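You operate a simulated robot arm through the tools that you are given. There is no shell and no other tool.

You run a simulated robot arm. Do the job below in one go: nothing can be reset, and whatever is moved stays where it is left.

Task
Press the bearing into the bracket with the blue press; both lie on the bench.
Fine: load both on the press tray and push the tray in first. Where these are worked on the way, their far stop is far enough and under half their travel is too little: press tray.

The check looks at the end state, three seconds after you hand in, the way a careful person would. Anything else that was tipped, shoved, dropped, spilled or broken makes it a failure.

Robot
A 6-joint arm with a two-finger parallel gripper, fixed in place. Base frame: the origin is at the foot of the arm, x ahead of it, y to its left, z up; the work surface is at about z = 820. Readings come in mm, rad, newtons and seconds.
With the tool pointing down near the work surface it reaches from about 280 to 640 mm from the base axis. Its first joint turns from -2.007 to 2.007 rad. Payload 3.43 kg.
The tool frame sits at the grasp point between the pads (the TCP): z along the fingers, y along the line on which they close. The tips reach 34 mm beyond it. Largest opening 128 mm; finger width 24, thickness 12; the body of the gripper, 48 by 130 mm, starts 96 mm behind the TCP.
Orientation is that of the tool frame in the base frame, as a unit quaternion [x, y, z, w]. With the fingers straight down and closing along the base's y, the tool's x points along the base's -x, its y along +y and its z along -z.

Tools
- The arm moves only by the tool send_rows. Its arguments are lists of equal length, an entry for each row: "dr": the turn, a rotation vector about the tool's x, y, z in rad, a list of three; "travel": the shift along the tool's x, y, z in mm, a list of three; "gripper": the opening, from 0 (shut) to 1 (fully open). In form: {"dr": [[rx, ry, rz], ...], "travel": [[x, y, z], ...], "gripper": [gripper, ...]}. A call has 1 to 20 rows; each row shifts and turns the commanded pose from where the row before left it, along the tool's axes as they then stand. Each row takes 0.2 s and may step no farther than 50 mm and 0.15 rad from the row before; otherwise, or with a gripper value out of range, the whole call is refused. Where a pose cannot be reached the arm comes as near as it can. A force on the tool above 70 N (or 10 N above the force at the start of the call, whichever is more), or a blocked arm, ends the call early, and 0.2 s more pass. The fingers move at their own pace (about 153 mm/s each) and stop on an object; they squeeze with about 26 N. The grip force told is the motor's: it shows also when the fingers shut on nothing. Time passes only in rows, and 0.2 s behind the last, so rows that do not move let the fingers close. It gives the time, the measured TCP pose, the force on the tool (base axes), the opening and the grip force at its end, in the units of the frame above (readings bear some noise), with the torque about the TCP (base axes, N m) and any sound that the robot's microphone picked up, and new pictures: "views" is both (left out), scene, wrist or none.
- Cameras (640 x 400 px; columns grow to the right, rows downward): "scene" is fixed at [401.6, 500.8, 1409]; the picture's right is [-0.97, 0.23, 0.00], its down [0.05, 0.19, -0.98] and it looks along [-0.23, -0.95, -0.19] (base axes); focal length 313 px, centre (320, 200). "wrist" rides on the gripper at [76, -11, -160] in the tool frame; the picture's right is [0.15, 0.99, 0.00], its down [-0.88, 0.13, -0.46] and it looks along [-0.45, 0.07, 0.89] (tool axes); focal length 234 px, centre (320, 200). There is no depth. A picture from a camera that has moved, and an enlarged one, comes with that camera's place and axes in the base frame and with its lens.
- slide_trunk(by): slides the trunk up (or, below 0, down) by that many mm; the arm rides with it, the base frame stays. It gives what a move gives, with no picture.
- inspect(camera, box): a new picture of the part [left, top, right, bottom] of that camera's present view, enlarged. It takes no simulated time.
- finish_job(): hands the job in; it is judged then, once.

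Places have to be worked out from the pictures, the camera data and where the tool is seen. Open the gripper and draw the arm clear of the work before you hand the job in, unless the task says otherwise.

The tools are called after ">>>" as name(argument=value, ...) on one line, values as JSON. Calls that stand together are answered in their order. send_rows: Moves the arm, as the interface text tells. Its arguments: {"type":"object","properties":{"dr":{"type":"array","items":{"type":"array","items":{"type":"number"}}},"travel":{"type":"array","items":{"type":"array","items":{"type":"number"}}},"gripper":{"type":"array","items":{"type":"number"}},"views":{"type":"string","enum":["both","scene","wrist","none"]}},"required":["dr","travel","gripper"]} The other tools are called the same way: slide_trunk (by) slides the trunk up or down; inspect (camera, box) takes an enlarged picture of a part of a camera's view; finish_job () hands the job in.

At the start:

```text
time: 0.0
eef_pos: [131.9, -350.7, 1378.5]
tool_rot: [-0.001, 1.0, -0.001, 0.0]
wrist_force: [0.0, -0.4, 0.1]
torque: [-0.01, 0.01, 0.01]
gripper_width: 128.0
finger_force: 0.1
trunk travel left (down, up): [-900.0, 90.0]
```

scene: 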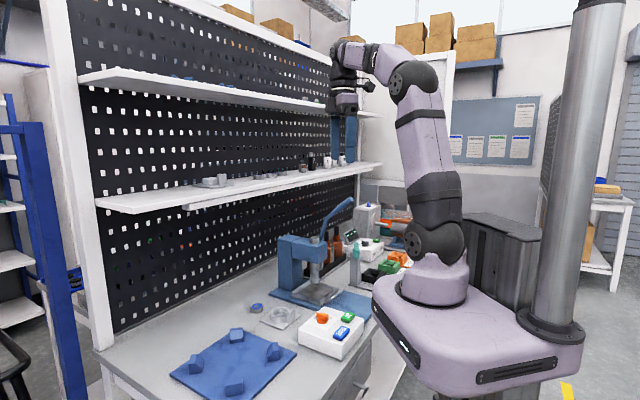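
wrist: 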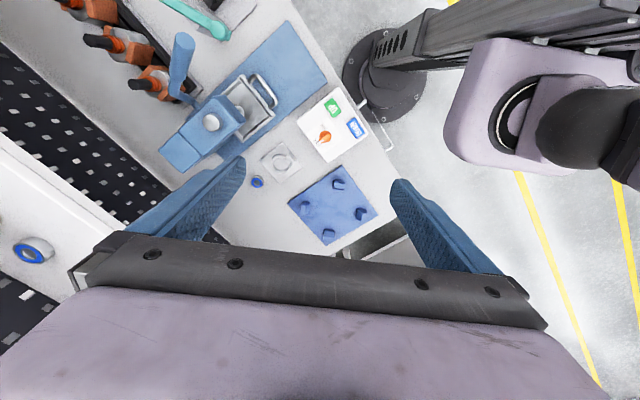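

I'll first take a closer look at the bench from both cameras to locate the press, bracket, bearing and tray.

>>> inspect(camera="scene", box=[220, 190, 400, 360])

>>> inspect(camera="wrist", box=[140, 30, 400, 250])

>>> inspect(camera="scene", box=[270, 190, 380, 310])

```text
2.35 times, centred on (310, 275) of scene
camera zoom: at [401.6, 500.8, 1409.0], right [-0.97, 0.23, 0.0], down [0.05, 0.19, -0.98], along [-0.23, -0.95, -0.19], focal length 736 px, centre (344, 24)
```

zoom: 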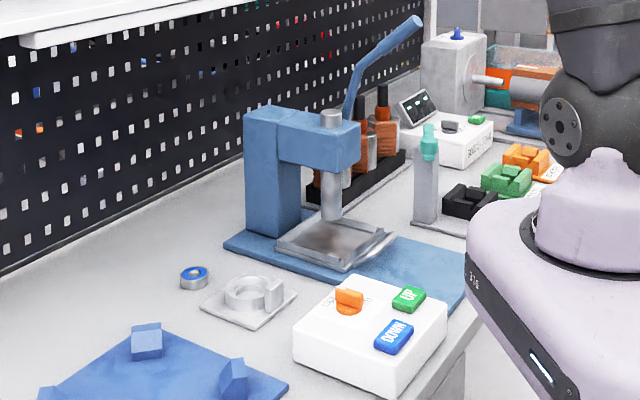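

```text
1.82 times, centred on (270, 140) of wrist
camera zoom: at [56.3, -362.4, 1539.1], right [-0.15, 0.99, 0.0], down [0.88, 0.13, 0.46], along [0.45, 0.07, -0.89], focal length 426 px, centre (411, 309)
```

zoom: 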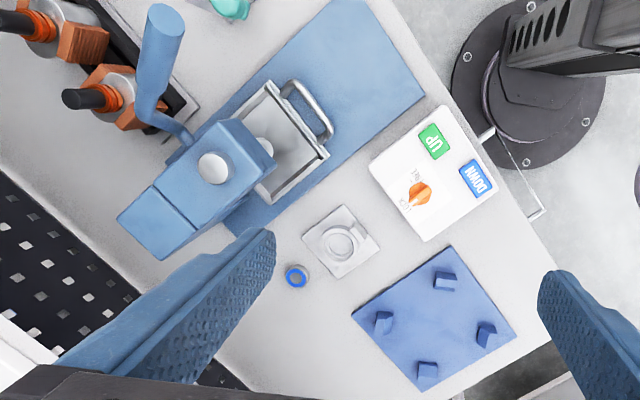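

```text
3.33 times, centred on (325, 250) of scene
camera zoom: at [401.6, 500.8, 1409.0], right [-0.97, 0.23, 0.0], down [0.05, 0.19, -0.98], along [-0.23, -0.95, -0.19], focal length 1042 px, centre (303, 33)
```

zoom: 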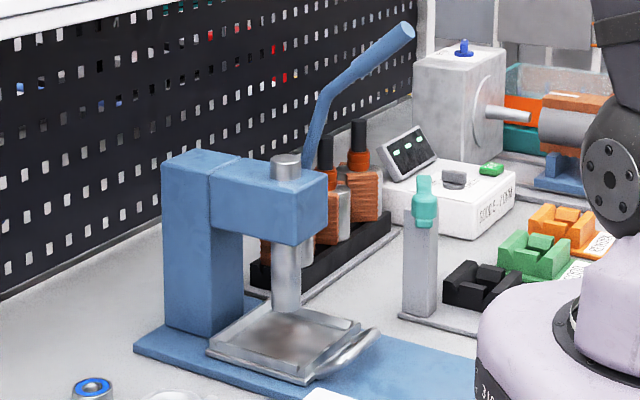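

The bench holds a blue lever press with a sliding tray, a bracket (grey plate with ring) around [304,-445], and a bearing (blue/silver ring) around [377,-521]; the press seems turned about -47°. I'll turn the wrist to line up with the press and lower it for a better view.

>>> send_rows(dr=[[0, 0, 0.137], [0, 0, 0.137], [0, 0, 0.137], [0, 0, 0.137], [0, 0, 0.137], [0, 0, 0.137], [0, 0, 0], [0, 0, 0], [0, 0, 0], [0, 0, 0], [0, 0, 0]], travel=[[0, 0, 0], [0, 0, 0], [0, 0, 0], [0, 0, 0], [0, 0, 0], [0, 0, 0], [0, 20, 40], [0, 0, 45], [0, 0, 45], [0, 0, 45], [0, 0, 0]], gripper=[1, 1, 1, 1, 1, 1, 1, 1, 1, 1, 1], views="both")

```text
time: 2.4
eef_pos: [146.1, -337.6, 1201.7]
tool_rot: [0.4, 0.917, 0.0, 0.001]
wrist_force: [-0.4, 0.4, 1.2]
torque: [-0.04, 0.0, -0.03]
gripper_width: 128.0
finger_force: 0.1
trunk travel left (down, up): [-900.0, 90.0]
camera wrist: at [86.9, -290.3, 1361.9], right [0.63, 0.78, 0.0], down [0.69, -0.56, 0.46], along [0.36, -0.29, -0.89], focal length 234 px, centre (320, 200)
```

scene: 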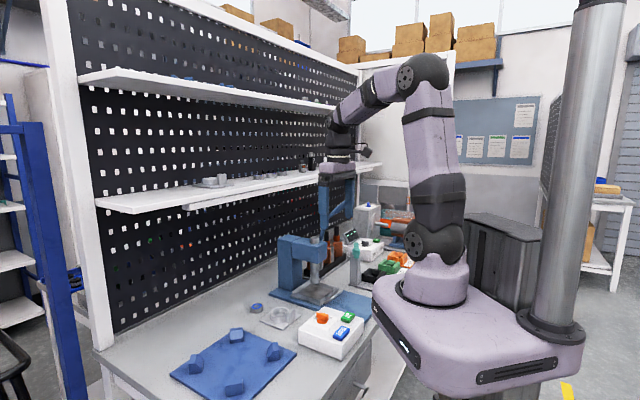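
wrist: 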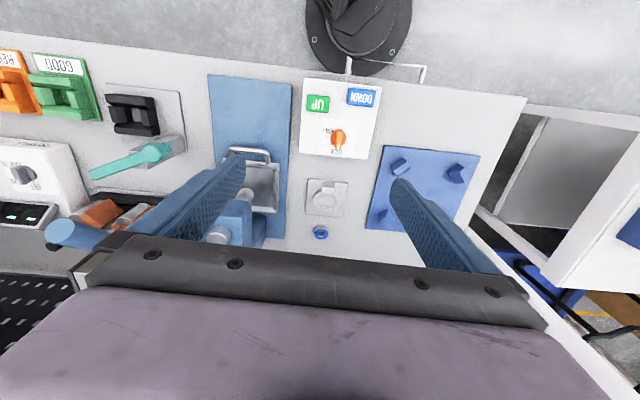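

The view is now roughly aligned with the bench. I'll zoom in on the press and the parts.

>>> inspect(camera="wrist", box=[200, 60, 400, 260])

>>> inspect(camera="wrist", box=[290, 70, 400, 150])

>>> inspect(camera="scene", box=[230, 270, 380, 370])

```text
2.00 times, centred on (300, 160) of wrist
camera zoom: at [86.9, -290.3, 1361.9], right [0.63, 0.78, 0.0], down [0.69, -0.56, 0.46], along [0.36, -0.29, -0.89], focal length 468 px, centre (360, 280)
```

zoom: 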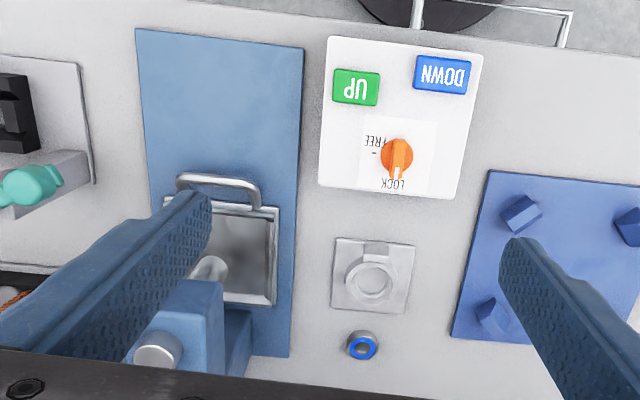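

```text
5.00 times, centred on (345, 110) of wrist
camera zoom: at [86.9, -290.3, 1361.9], right [0.63, 0.78, 0.0], down [0.69, -0.56, 0.46], along [0.36, -0.29, -0.89], focal length 1171 px, centre (195, 650)
```

zoom: 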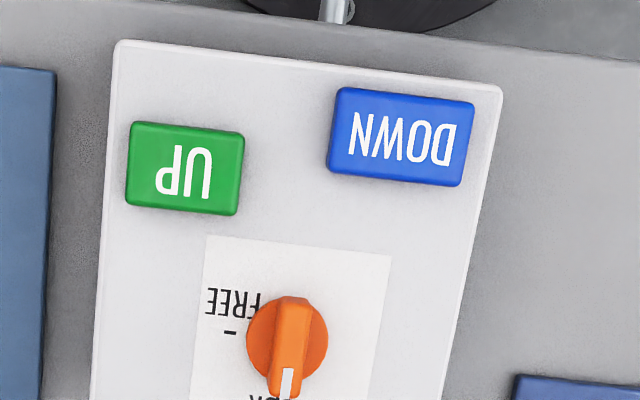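

```text
4.00 times, centred on (305, 320) of scene
camera zoom: at [401.6, 500.8, 1409.0], right [-0.97, 0.23, 0.0], down [0.05, 0.19, -0.98], along [-0.23, -0.95, -0.19], focal length 1251 px, centre (380, -280)
```

zoom: 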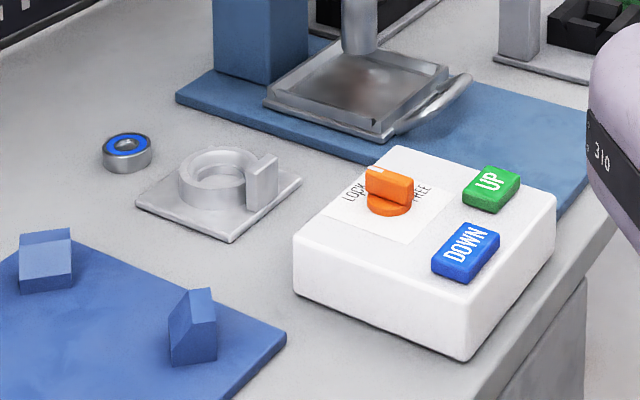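

The panel shows a knob at LOCK and UP/DOWN buttons, separate from the lever press. Tray corners work out near [165,-473] and [254,-573], with the ram near [160,-570]; I want closer pictures of the ram/tray relation.

>>> inspect(camera="scene", box=[275, 230, 355, 310])

>>> inspect(camera="wrist", box=[200, 130, 300, 250])

>>> inspect(camera="scene", box=[270, 185, 370, 275])

```text
5.00 times, centred on (315, 270) of scene
camera zoom: at [401.6, 500.8, 1409.0], right [-0.97, 0.23, 0.0], down [0.05, 0.19, -0.98], along [-0.23, -0.95, -0.19], focal length 1564 px, centre (345, -150)
```

zoom: 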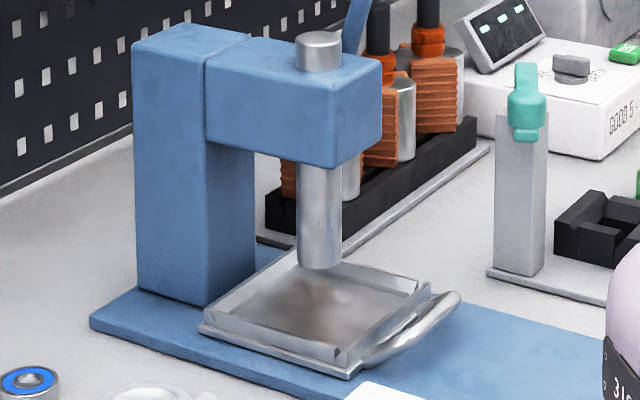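

```text
3.33 times, centred on (250, 190) of wrist
camera zoom: at [86.9, -290.3, 1361.9], right [0.63, 0.78, 0.0], down [0.69, -0.56, 0.46], along [0.36, -0.29, -0.89], focal length 781 px, centre (553, 233)
```

zoom: 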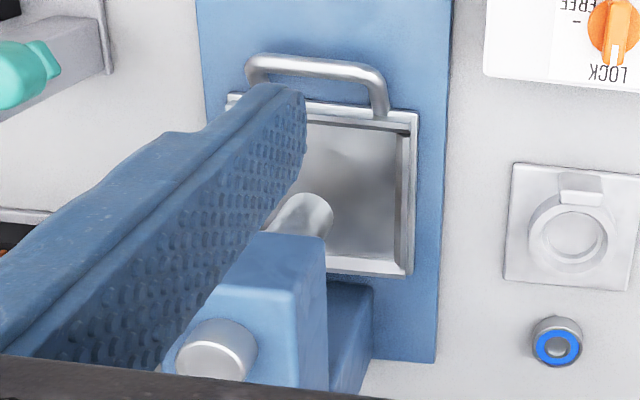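

```text
4.44 times, centred on (320, 230) of scene
camera zoom: at [401.6, 500.8, 1409.0], right [-0.97, 0.23, 0.0], down [0.05, 0.19, -0.98], along [-0.23, -0.95, -0.19], focal length 1390 px, centre (320, 67)
```

zoom: 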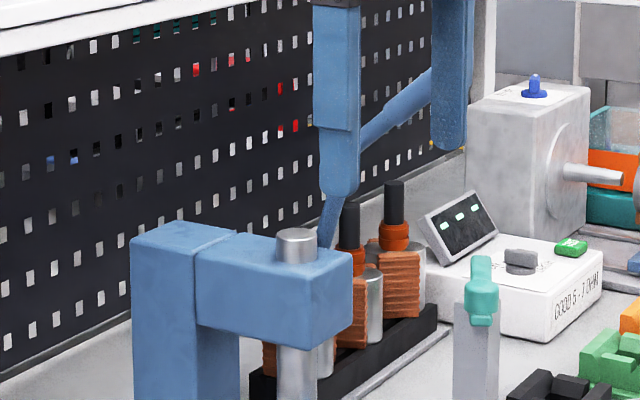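

The ram axis (~[164,-567]) sits right over the tray centre, so the tray appears to be in already and must be pulled out by its handle for loading. I'll move in front of the press at a safe distance from the lever tip (~[39,-531,1198]) to see the handle and tray closely.

>>> send_rows(dr=[[0, 0, 0], [0, 0, 0], [0, 0, 0], [0, 0, 0], [0, 0, 0], [0, 0, -0.03]], travel=[[3.6, -29.6, 30.3], [3.6, -29.6, 30.3], [3.6, -29.6, 30.3], [3.6, -29.6, 30.3], [3.6, -29.6, 30.3], [0, 0, 0]], gripper=[1, 1, 1, 1, 1, 1], views="both")

```text
time: 3.8
eef_pos: [23.8, -425.5, 1051.7]
tool_rot: [0.384, 0.923, 0.0, -0.001]
wrist_force: [0.2, 0.8, -0.5]
torque: [0.0, 0.02, -0.02]
gripper_width: 128.1
finger_force: 0.0
trunk travel left (down, up): [-900.0, 90.0]
camera wrist: at [-36.1, -379.6, 1212.2], right [0.6, 0.8, 0.0], down [0.71, -0.53, 0.46], along [0.36, -0.27, -0.89], focal length 234 px, centre (320, 200)
```

scene: 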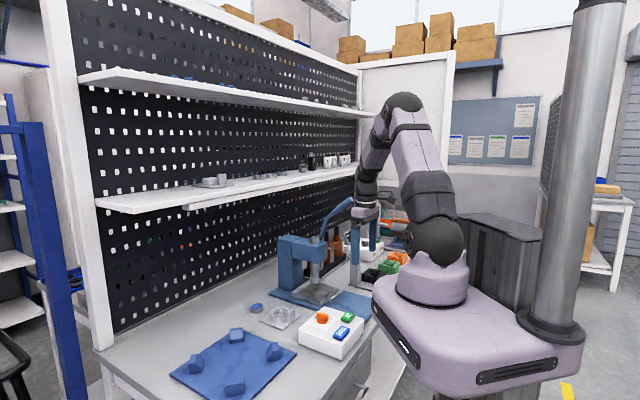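
wrist: 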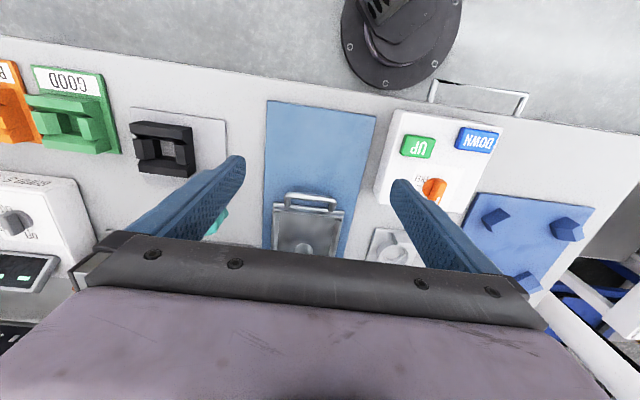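

The handle and tray are visible between the fingers. Let me zoom in there.

>>> inspect(camera="wrist", box=[250, 90, 400, 250])

>>> inspect(camera="wrist", box=[265, 180, 355, 245])

>>> inspect(camera="scene", box=[260, 180, 400, 300])

```text
2.50 times, centred on (325, 170) of wrist
camera zoom: at [-36.1, -379.6, 1212.2], right [0.6, 0.8, 0.0], down [0.71, -0.53, 0.46], along [0.36, -0.27, -0.89], focal length 585 px, centre (308, 275)
```

zoom: 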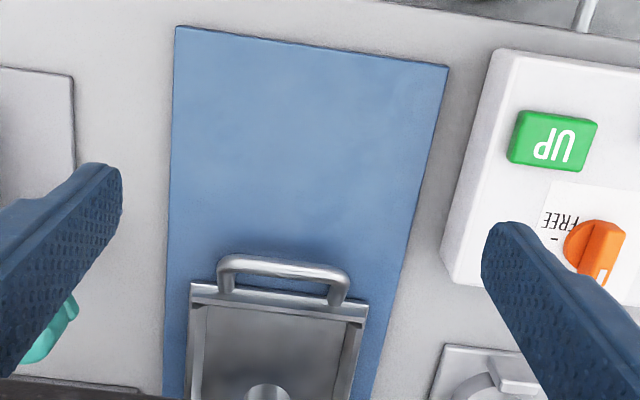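

```text
6.15 times, centred on (310, 212) of wrist
camera zoom: at [-36.1, -379.6, 1212.2], right [0.6, 0.8, 0.0], down [0.71, -0.53, 0.46], along [0.36, -0.27, -0.89], focal length 1441 px, centre (382, 123)
```

zoom: 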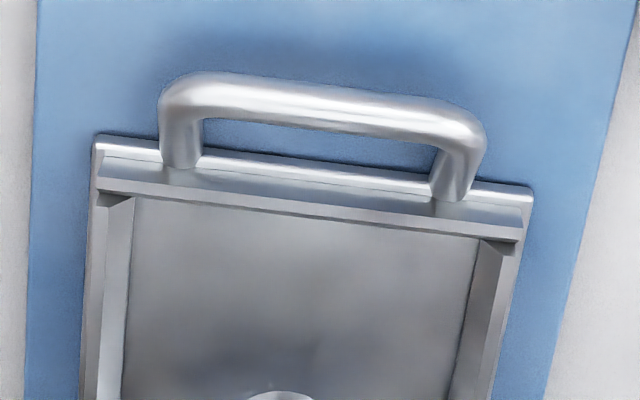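

```text
3.33 times, centred on (330, 240) of scene
camera zoom: at [401.6, 500.8, 1409.0], right [-0.97, 0.23, 0.0], down [0.05, 0.19, -0.98], along [-0.23, -0.95, -0.19], focal length 1042 px, centre (287, 67)
```

zoom: 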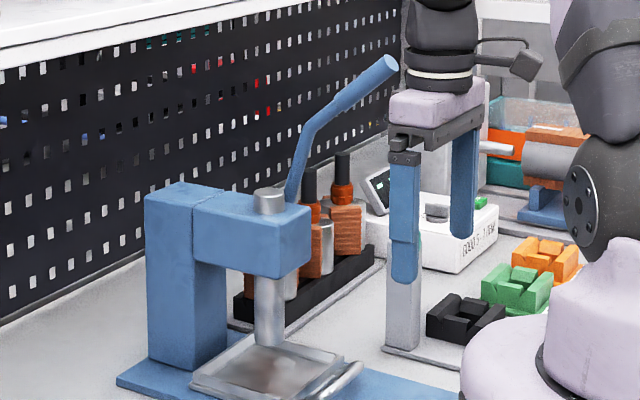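

Handle bar is about 92 mm wide, centred straight ahead of the tool at roughly 107 mm further in and z≈847, and the gripper (128 mm) can straddle it. I'll tilt the tool so the wrist stays clear of the lever and approach partway.

>>> send_rows(dr=[[0, -0.117, 0], [0, -0.117, 0], [0, -0.116, 0], [0, 0, 0], [0, 0, 0], [0, 0, 0], [0, 0, 0], [0, 0, 0]], travel=[[0, 0, 0], [0, 0, 0], [0, 0, 0], [-30, 0, 0], [0, 0, 45], [0, 0, 45], [0, 0, 45], [0, 0, 0]], gripper=[1, 1, 1, 1, 1, 1, 1, 1], views="both")

```text
time: 5.6
eef_pos: [75.4, -477.4, 935.0]
tool_rot: [0.38, 0.908, -0.068, 0.161]
wrist_force: [0.2, -0.7, -0.3]
torque: [0.0, 0.0, -0.01]
gripper_width: 128.0
finger_force: 0.0
trunk travel left (down, up): [-900.0, 90.0]
camera wrist: at [-20.3, -396.9, 1059.5], right [0.61, 0.79, -0.05], down [0.56, -0.39, 0.73], along [0.56, -0.47, -0.68], focal length 234 px, centre (320, 200)
```

scene: 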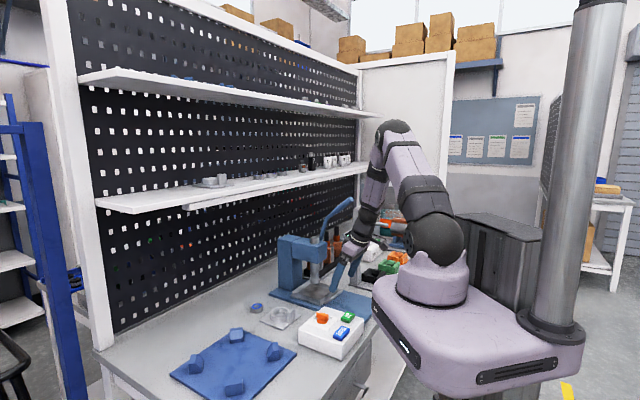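
wrist: 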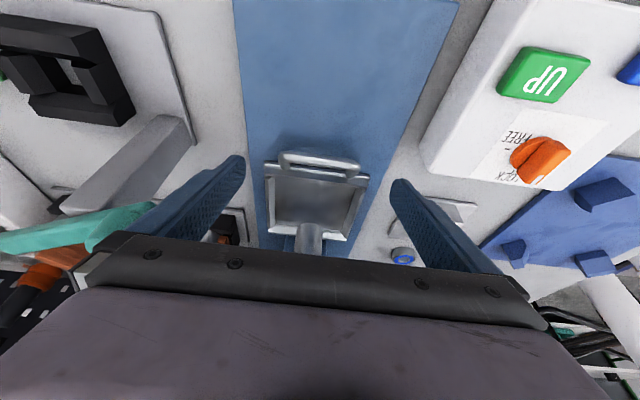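

Handle is between the fingers. I'll zoom in to check height and alignment before descending.

>>> inspect(camera="wrist", box=[230, 130, 400, 260])

>>> inspect(camera="scene", box=[280, 220, 380, 310])

```text
3.08 times, centred on (315, 195) of wrist
camera zoom: at [-20.3, -396.9, 1059.5], right [0.61, 0.79, -0.05], down [0.56, -0.39, 0.73], along [0.56, -0.47, -0.68], focal length 720 px, centre (335, 215)
```

zoom: 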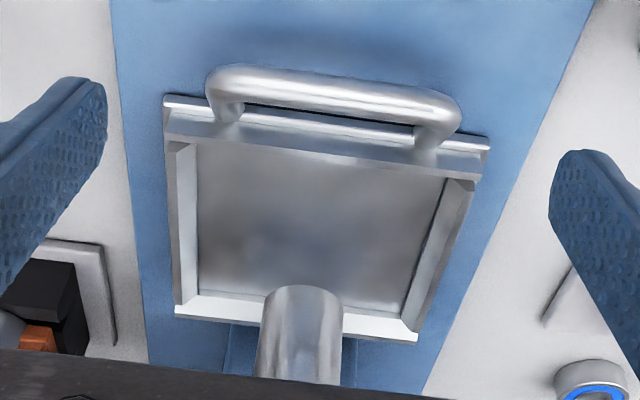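

```text
4.44 times, centred on (330, 265) of scene
camera zoom: at [401.6, 500.8, 1409.0], right [-0.97, 0.23, 0.0], down [0.05, 0.19, -0.98], along [-0.23, -0.95, -0.19], focal length 1390 px, centre (276, -89)
```

zoom: 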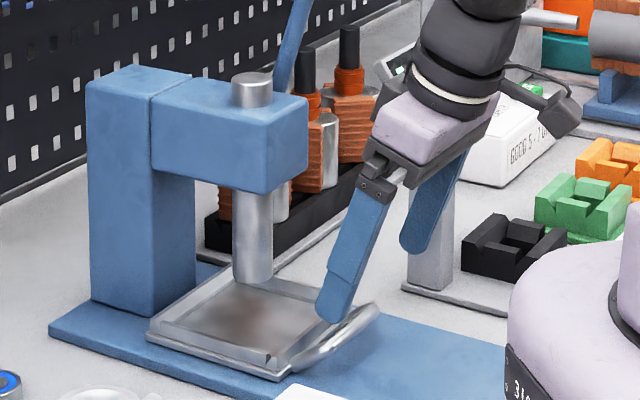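

The bar is about 88 mm wide at z≈857, in front of the tray, and centred between the fingers. I'll descend 63 mm along the tool and close on the handle.

>>> send_rows(dr=[[0, 0, 0], [0, 0, 0], [0, 0, 0], [0, 0, 0], [0, 0, 0]], travel=[[-1, -1, 32], [0, 0, 31], [0, 0, 0], [0, 0, 0], [0, 0, 0]], gripper=[1, 1, 1, 0, 0], views="both")

```text
time: 6.8
eef_pos: [91.6, -494.6, 878.2]
tool_rot: [0.379, 0.909, -0.068, 0.161]
wrist_force: [-2.1, 0.3, -1.6]
torque: [-0.97, 0.08, -0.14]
gripper_width: 91.2
finger_force: 45.2
trunk travel left (down, up): [-900.0, 90.0]
camera wrist: at [-4.5, -412.7, 1001.5], right [0.61, 0.79, -0.05], down [0.56, -0.39, 0.73], along [0.56, -0.47, -0.68], focal length 234 px, centre (320, 200)
```

scene: 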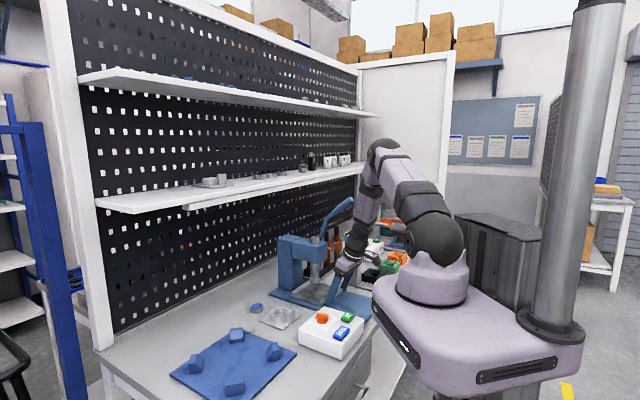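
wrist: 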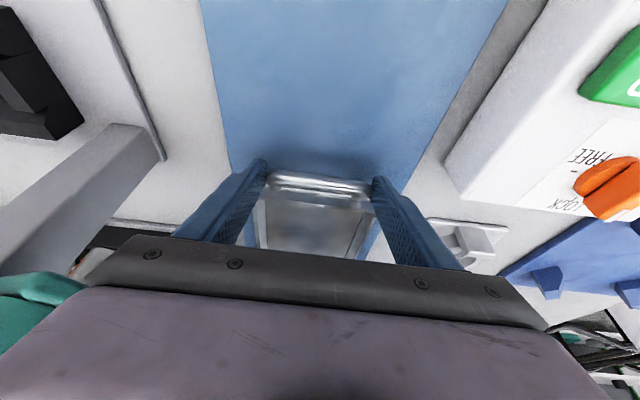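

Gripped on the handle at 91 mm. Now I pull straight outwards gently, 30 mm first, and check that the tray follows.

>>> send_rows(dr=[[0, 0, 0], [0, 0, 0], [0, 0, 0]], travel=[[9.4, 0, -3.4], [9.4, 0, -3.4], [9.4, 0, -3.4]], gripper=[0, 0, 0], views="both")

```text
time: 7.6
eef_pos: [70.8, -475.1, 876.2]
tool_rot: [0.38, 0.908, -0.068, 0.161]
wrist_force: [-5.8, -3.3, -2.7]
torque: [-0.56, -0.57, 0.16]
gripper_width: 91.5
finger_force: 44.8
trunk travel left (down, up): [-900.0, 90.0]
camera wrist: at [-25.0, -392.3, 1001.5], right [0.61, 0.79, -0.05], down [0.56, -0.39, 0.73], along [0.56, -0.47, -0.68], focal length 234 px, centre (320, 200)
```

scene: 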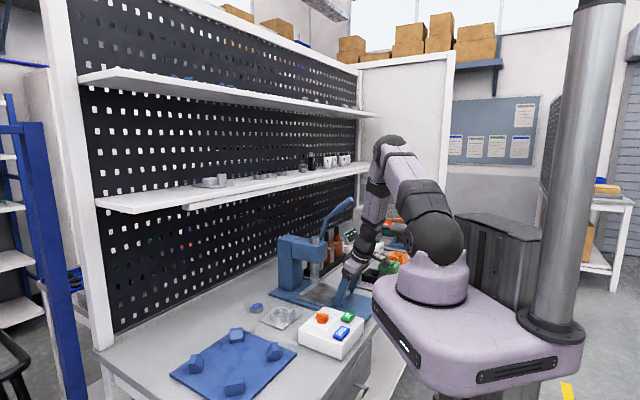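
wrist: 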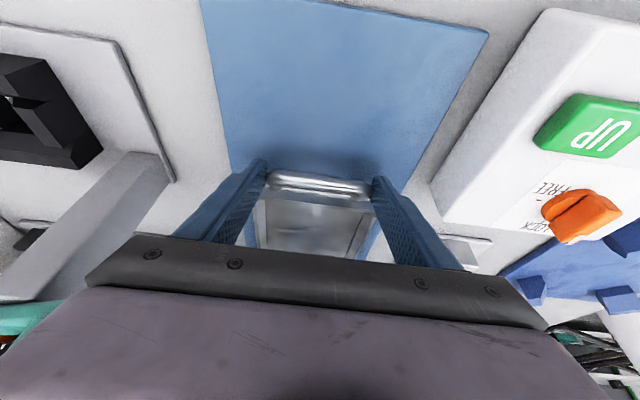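

The tray follows the handle (it slid out about 28 mm with low force). I'll keep pulling in modest steps while watching the force for the outer stop.

>>> send_rows(dr=[[0, 0, 0], [0, 0, 0], [0, 0, 0], [0, 0, 0]], travel=[[9.4, 0, -3.4], [9.4, 0, -3.4], [9.4, 0, -3.4], [9.4, 0, -3.4]], gripper=[0, 0, 0, 0], views="scene")

>>> inspect(camera="scene", box=[270, 220, 380, 310])

```text
time: 8.6
eef_pos: [42.3, -446.3, 877.1]
tool_rot: [0.381, 0.908, -0.068, 0.161]
wrist_force: [-5.8, -5.2, 4.5]
torque: [-0.28, 0.0, 0.17]
gripper_width: 91.6
finger_force: 45.4
trunk travel left (down, up): [-900.0, 90.0]
```

scene: 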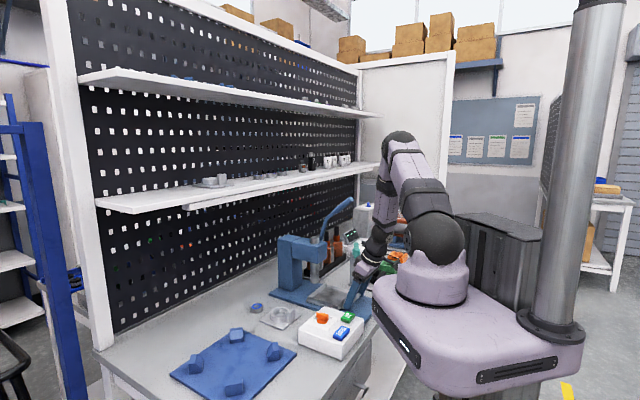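

```text
4.44 times, centred on (325, 265) of scene
camera zoom: at [401.6, 500.8, 1409.0], right [-0.97, 0.23, 0.0], down [0.05, 0.19, -0.98], along [-0.23, -0.95, -0.19], focal length 1390 px, centre (298, -89)
```

zoom: 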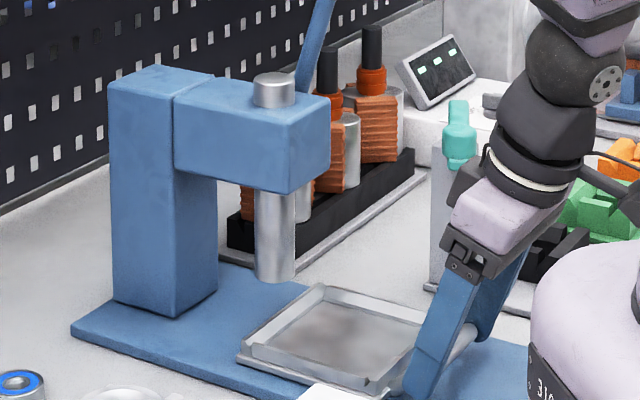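

The tray is now about 69 mm out with little resistance. I continue pulling to find its outer stop.

>>> send_rows(dr=[[0, 0, 0], [0, 0, 0], [0, 0, 0], [0, 0, 0]], travel=[[9.4, 0, -3.4], [9.4, 0, -3.4], [9.4, 0, -3.4], [9.4, 0, -3.4]], gripper=[0, 0, 0, 0], views="both")

>>> inspect(camera="scene", box=[270, 220, 380, 310])

```text
time: 9.6
eef_pos: [14.1, -417.5, 877.9]
tool_rot: [0.379, 0.909, -0.068, 0.161]
wrist_force: [-8.3, -8.3, 6.1]
torque: [-0.11, 0.04, 0.45]
gripper_width: 91.5
finger_force: 44.4
trunk travel left (down, up): [-900.0, 90.0]
camera wrist: at [-81.6, -335.8, 1001.4], right [0.61, 0.79, -0.05], down [0.56, -0.39, 0.73], along [0.56, -0.47, -0.68], focal length 234 px, centre (320, 200)
```

scene: 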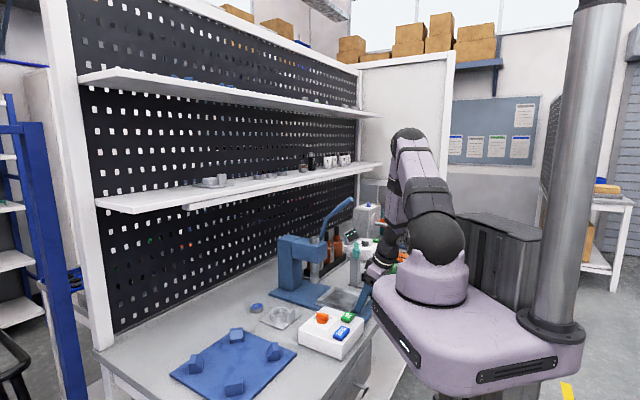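
wrist: 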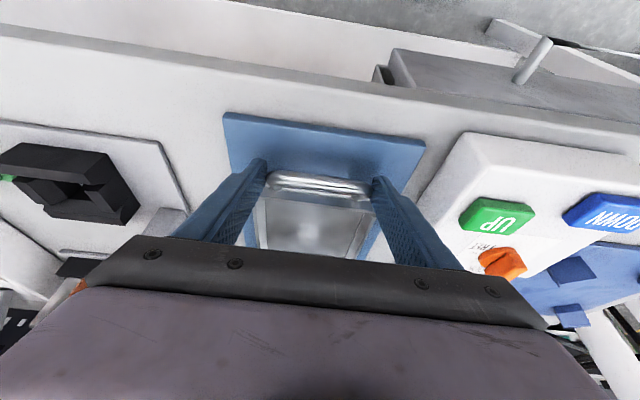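

```text
4.44 times, centred on (325, 265) of scene
camera zoom: at [401.6, 500.8, 1409.0], right [-0.97, 0.23, 0.0], down [0.05, 0.19, -0.98], along [-0.23, -0.95, -0.19], focal length 1390 px, centre (298, -89)
```

zoom: 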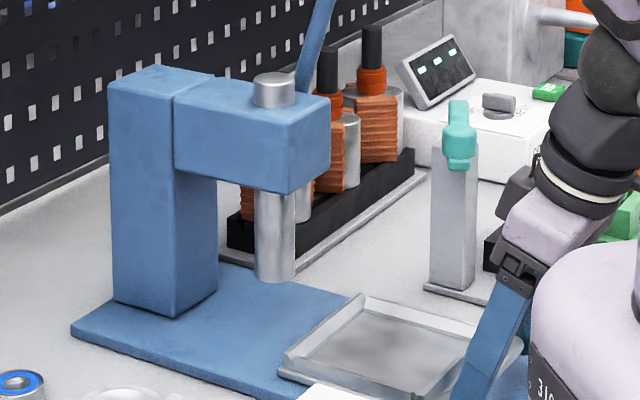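

The tray is about 109 mm out, well clear of the ram (ram bottom at z≈879, axis near [164,-566]). I'll release the handle, rise straight up and move over to view the bracket and bearing.

>>> send_rows(dr=[[0, 0, 0], [0, 0, 0], [0, 0, 0], [0, 0, 0], [0, 0, 0], [0, 0, 0], [0, 0, 0], [0, 0, 0], [0, 0, 0], [0, 0, 0], [0, 0, 0]], travel=[[0, 0, 0], [0, 0, 0], [-15.4, 0, -42.3], [-15.4, 0, -42.3], [-15.4, 0, -42.3], [-27.2, 37, 10], [-27.2, 37, 10], [-27.2, 37, 10], [-27.2, 37, 10], [-27.2, 37, 10], [0, 0, 0]], gripper=[1, 1, 1, 1, 1, 1, 1, 1, 1, 1, 1], views="both")

```text
time: 12.0
eef_pos: [251.6, -386.8, 1011.3]
tool_rot: [0.38, 0.908, -0.067, 0.161]
wrist_force: [0.3, 0.1, 0.4]
torque: [0.0, -0.03, 0.01]
gripper_width: 128.2
finger_force: 0.1
trunk travel left (down, up): [-900.0, 90.0]
camera wrist: at [154.9, -305.2, 1135.3], right [0.61, 0.79, -0.05], down [0.56, -0.39, 0.73], along [0.56, -0.47, -0.68], focal length 234 px, centre (320, 200)
```

scene: 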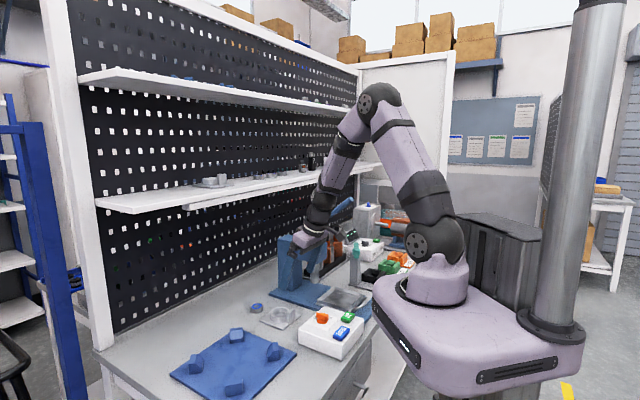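
wrist: 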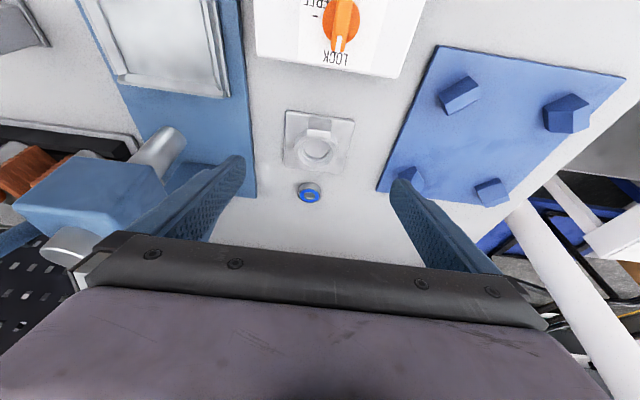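

Bracket and bearing are both in view between the fingers, and the tray is out. I'll zoom in to measure them.

>>> inspect(camera="wrist", box=[265, 95, 375, 215])

>>> inspect(camera="wrist", box=[60, 0, 280, 210])

>>> inspect(camera="scene", box=[240, 290, 310, 340])

>>> inspect(camera="scene", box=[280, 260, 390, 330])

```text
3.33 times, centred on (320, 155) of wrist
camera zoom: at [154.9, -305.2, 1135.3], right [0.61, 0.79, -0.05], down [0.56, -0.39, 0.73], along [0.56, -0.47, -0.68], focal length 781 px, centre (320, 350)
```

zoom: 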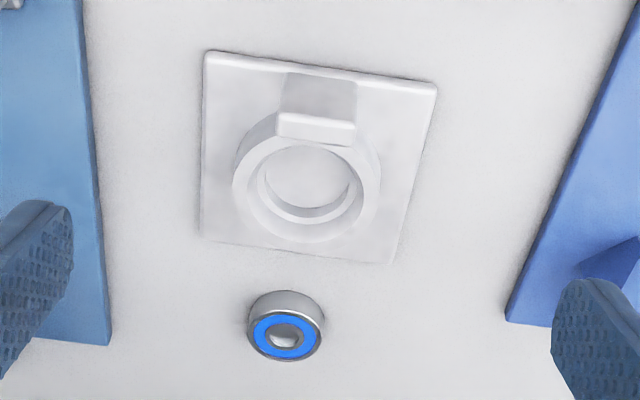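

```text
1.90 times, centred on (170, 105) of wrist
camera zoom: at [154.9, -305.2, 1135.3], right [0.61, 0.79, -0.05], down [0.56, -0.39, 0.73], along [0.56, -0.47, -0.68], focal length 446 px, centre (606, 381)
```

zoom: 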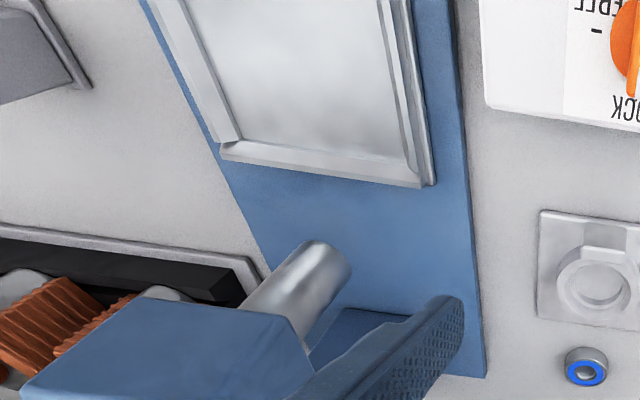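

```text
8.00 times, centred on (275, 315) of scene
camera zoom: at [401.6, 500.8, 1409.0], right [-0.97, 0.23, 0.0], down [0.05, 0.19, -0.98], along [-0.23, -0.95, -0.19], focal length 2502 px, centre (680, -720)
```

zoom: 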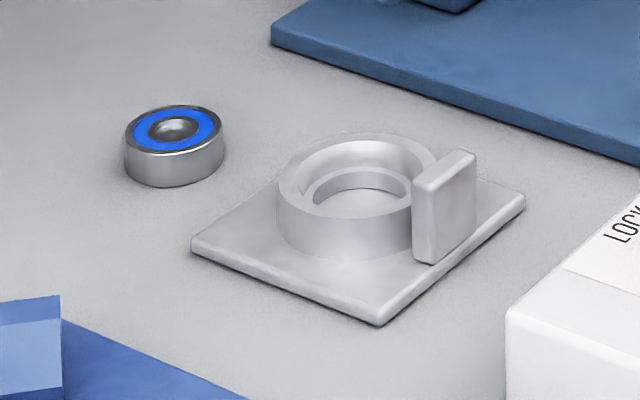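

```text
5.71 times, centred on (335, 295) of scene
camera zoom: at [401.6, 500.8, 1409.0], right [-0.97, 0.23, 0.0], down [0.05, 0.19, -0.98], along [-0.23, -0.95, -0.19], focal length 1787 px, centre (234, -343)
```

zoom: 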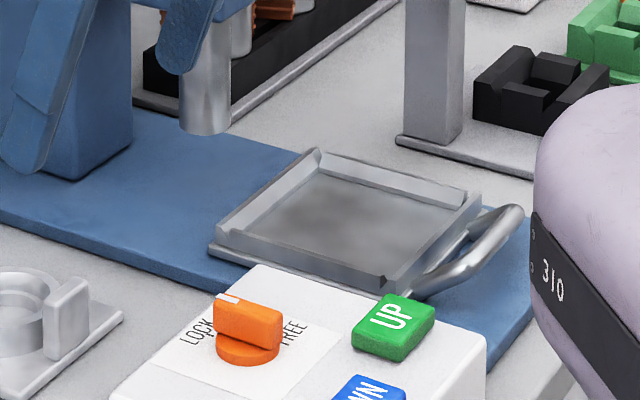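

The bracket plate is ~100 mm square with a ~65 mm ring and funnel-shaped bore (~42 mm), tab on the front side; bearing OD ≈42 mm. Ring centre is about in=532/p=-97 in press axes; I'll descend toward it and re-measure before gripping.

>>> send_rows(dr=[[0, 0, 0], [0, 0, 0], [0, 0, 0], [0, 0, 0]], travel=[[-9, -1.5, 35], [-9.4, -1.5, 35], [0, 0, 30], [0, 0, 0]], gripper=[1, 1, 1, 1], views="both")

>>> inspect(camera="wrist", box=[230, 120, 410, 250])

>>> inspect(camera="scene", box=[240, 260, 320, 340])

```text
time: 13.0
eef_pos: [283.9, -427.8, 923.6]
tool_rot: [0.381, 0.908, -0.068, 0.162]
wrist_force: [0.1, -0.4, -0.1]
torque: [-0.04, -0.02, 0.05]
gripper_width: 127.8
finger_force: 0.0
trunk travel left (down, up): [-900.0, 90.0]
camera wrist: at [187.4, -345.7, 1048.0], right [0.61, 0.79, -0.05], down [0.56, -0.39, 0.73], along [0.56, -0.47, -0.68], focal length 234 px, centre (320, 200)
```

scene: 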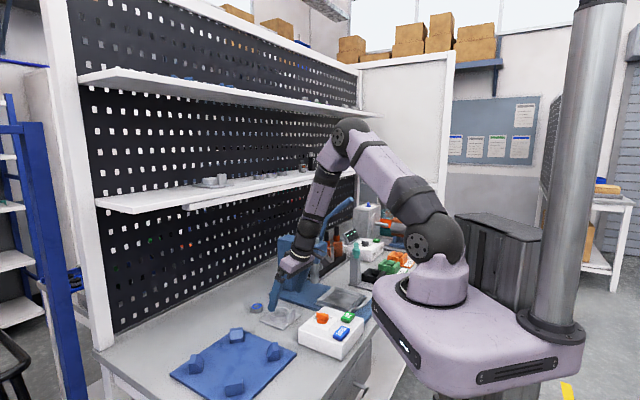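
wrist: 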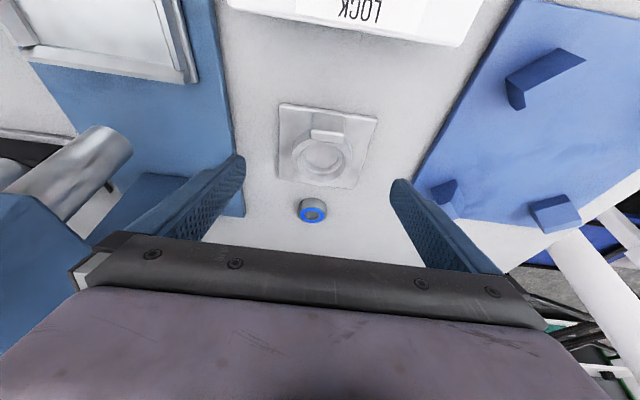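

```text
3.08 times, centred on (320, 185) of wrist
camera zoom: at [187.4, -345.7, 1048.0], right [0.61, 0.79, -0.05], down [0.56, -0.39, 0.73], along [0.56, -0.47, -0.68], focal length 720 px, centre (320, 246)
```

zoom: 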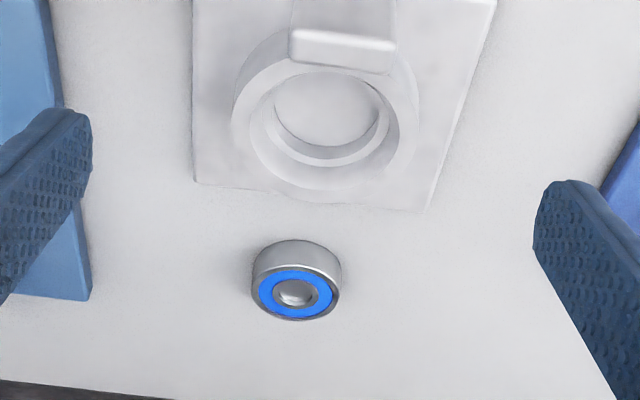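

```text
5.00 times, centred on (280, 300) of scene
camera zoom: at [401.6, 500.8, 1409.0], right [-0.97, 0.23, 0.0], down [0.05, 0.19, -0.98], along [-0.23, -0.95, -0.19], focal length 1564 px, centre (520, -300)
```

zoom: 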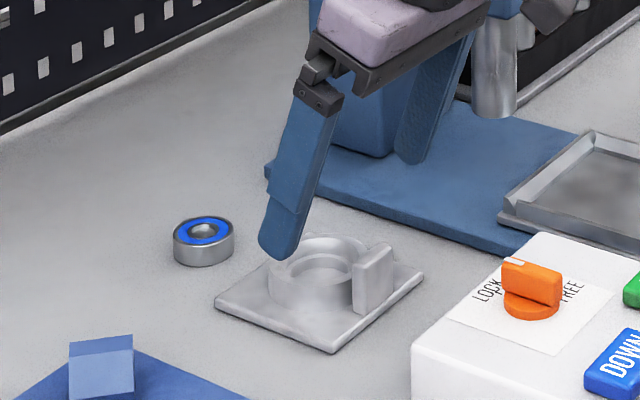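

Before picking the bracket I want a precise tray measurement with the same view geometry. I'll rise and move in front of the pulled-out tray.

>>> send_rows(dr=[[0, 0, 0], [0, 0, 0], [0, 0, 0], [0, 0, 0], [0, 0, 0], [0, 0, 0], [0, 0, 0], [0, 0, 0], [0, 0, 0]], travel=[[-15.5, 0, -42.3], [-15.5, 0, -42.3], [28.7, -30.4, -10.5], [28.7, -30.4, -10.5], [28.7, -30.4, -10.5], [28.7, -30.4, -10.5], [28.7, -30.4, -10.5], [28.7, -30.4, -10.5], [0, 0, 0]], gripper=[1, 1, 1, 1, 1, 1, 1, 1, 1], views="both")

>>> inspect(camera="wrist", box=[220, 80, 420, 240])

>>> inspect(camera="scene", box=[300, 270, 380, 330])

```text
time: 15.0
eef_pos: [22.3, -427.7, 1013.3]
tool_rot: [0.38, 0.908, -0.067, 0.16]
wrist_force: [0.9, 0.9, -0.9]
torque: [-0.01, 0.0, 0.02]
gripper_width: 128.1
finger_force: 0.0
trunk travel left (down, up): [-900.0, 90.0]
camera wrist: at [-71.9, -345.5, 1139.3], right [0.61, 0.79, -0.05], down [0.56, -0.39, 0.73], along [0.56, -0.47, -0.68], focal length 234 px, centre (320, 200)
```

scene: 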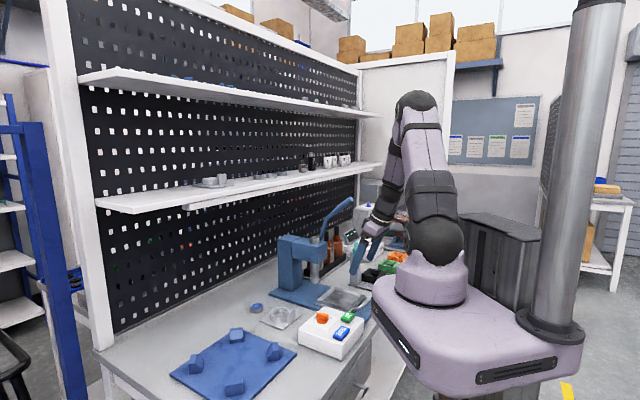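
wrist: 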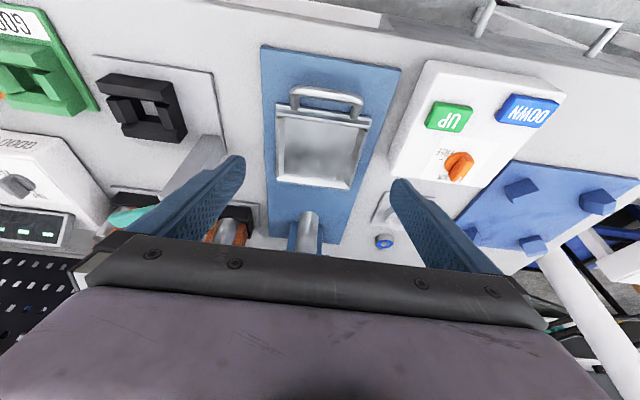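

```text
2.50 times, centred on (320, 160) of wrist
camera zoom: at [-71.9, -345.5, 1139.3], right [0.61, 0.79, -0.05], down [0.56, -0.39, 0.73], along [0.56, -0.47, -0.68], focal length 585 px, centre (320, 300)
```

zoom: 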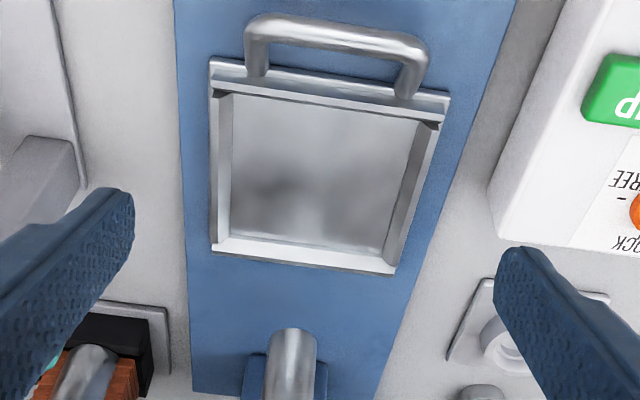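

```text
6.67 times, centred on (340, 300) of scene
camera zoom: at [401.6, 500.8, 1409.0], right [-0.97, 0.23, 0.0], down [0.05, 0.19, -0.98], along [-0.23, -0.95, -0.19], focal length 2085 px, centre (187, -467)
```

zoom: 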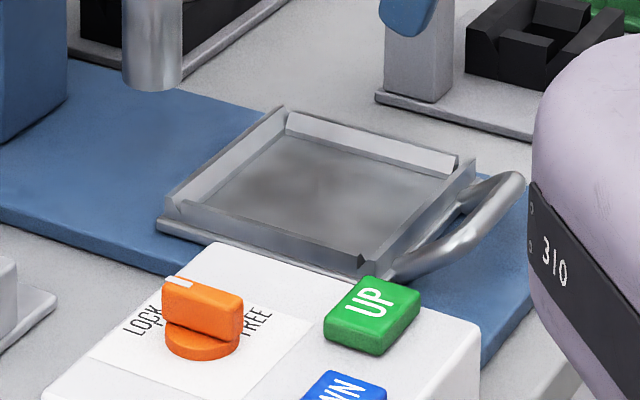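

Tray floor is ~107 mm square with sloped walls, centred near in≈410.5, p≈-281.4 in press axes; bracket plate (100 mm) centre is at in≈534, p≈-97. Now I go back to the bracket, stopping 100 mm before the grasp pose.

>>> send_rows(dr=[[0, 0, 0], [0, 0, 0], [0, 0, 0], [0, 0, 0], [0, 0, 0], [0, 0, 0], [0, 0, 0], [0, 0, 0], [0, 0, 0], [0, 0, 0]], travel=[[-26.2, 31.2, 9.6], [-26.2, 31.2, 9.6], [-26.2, 31.2, 9.6], [-26.2, 31.2, 9.6], [-26.2, 31.2, 9.6], [-26.2, 31.2, 9.6], [17.2, 0, 46.9], [0, 0, 30], [0, 0, 25], [0, 0, 0]], gripper=[1, 1, 1, 1, 1, 1, 1, 1, 1, 1], views="both")

>>> inspect(camera="wrist", box=[230, 100, 410, 250])

>>> inspect(camera="scene", box=[240, 270, 310, 340])

```text
time: 17.2
eef_pos: [289.6, -426.9, 914.4]
tool_rot: [0.38, 0.908, -0.068, 0.161]
wrist_force: [-0.3, 0.3, 0.7]
torque: [-0.03, 0.01, 0.01]
gripper_width: 127.8
finger_force: 0.0
trunk travel left (down, up): [-900.0, 90.0]
camera wrist: at [193.9, -345.5, 1037.3], right [0.61, 0.79, -0.05], down [0.56, -0.39, 0.73], along [0.56, -0.47, -0.68], focal length 234 px, centre (320, 200)
```

scene: 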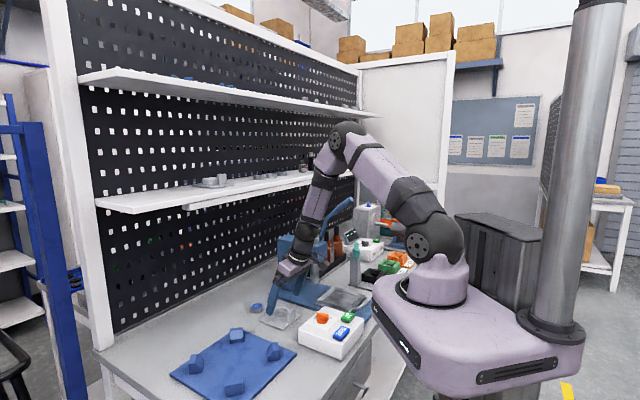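
wrist: 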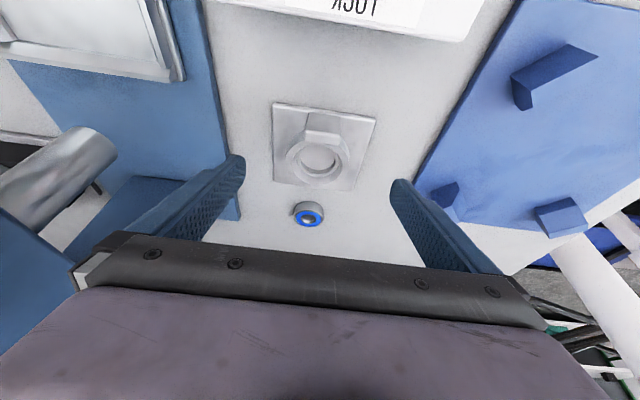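

```text
2.67 times, centred on (320, 175) of wrist
camera zoom: at [193.9, -345.5, 1037.3], right [0.61, 0.79, -0.05], down [0.56, -0.39, 0.73], along [0.56, -0.47, -0.68], focal length 624 px, centre (320, 267)
```

zoom: 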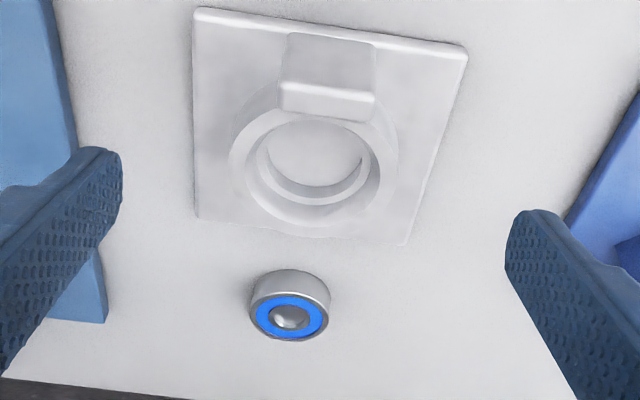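

```text
5.71 times, centred on (275, 305) of scene
camera zoom: at [401.6, 500.8, 1409.0], right [-0.97, 0.23, 0.0], down [0.05, 0.19, -0.98], along [-0.23, -0.95, -0.19], focal length 1787 px, centre (577, -400)
```

zoom: 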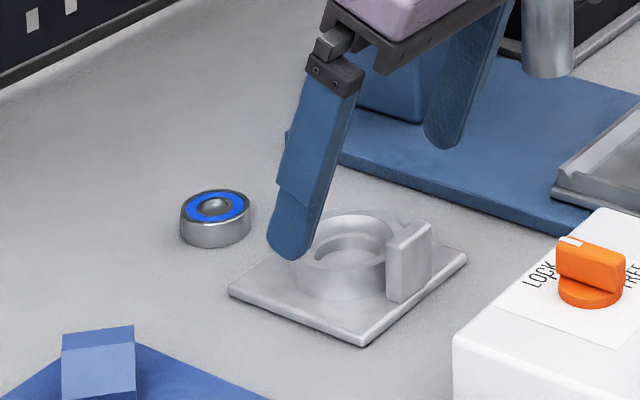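

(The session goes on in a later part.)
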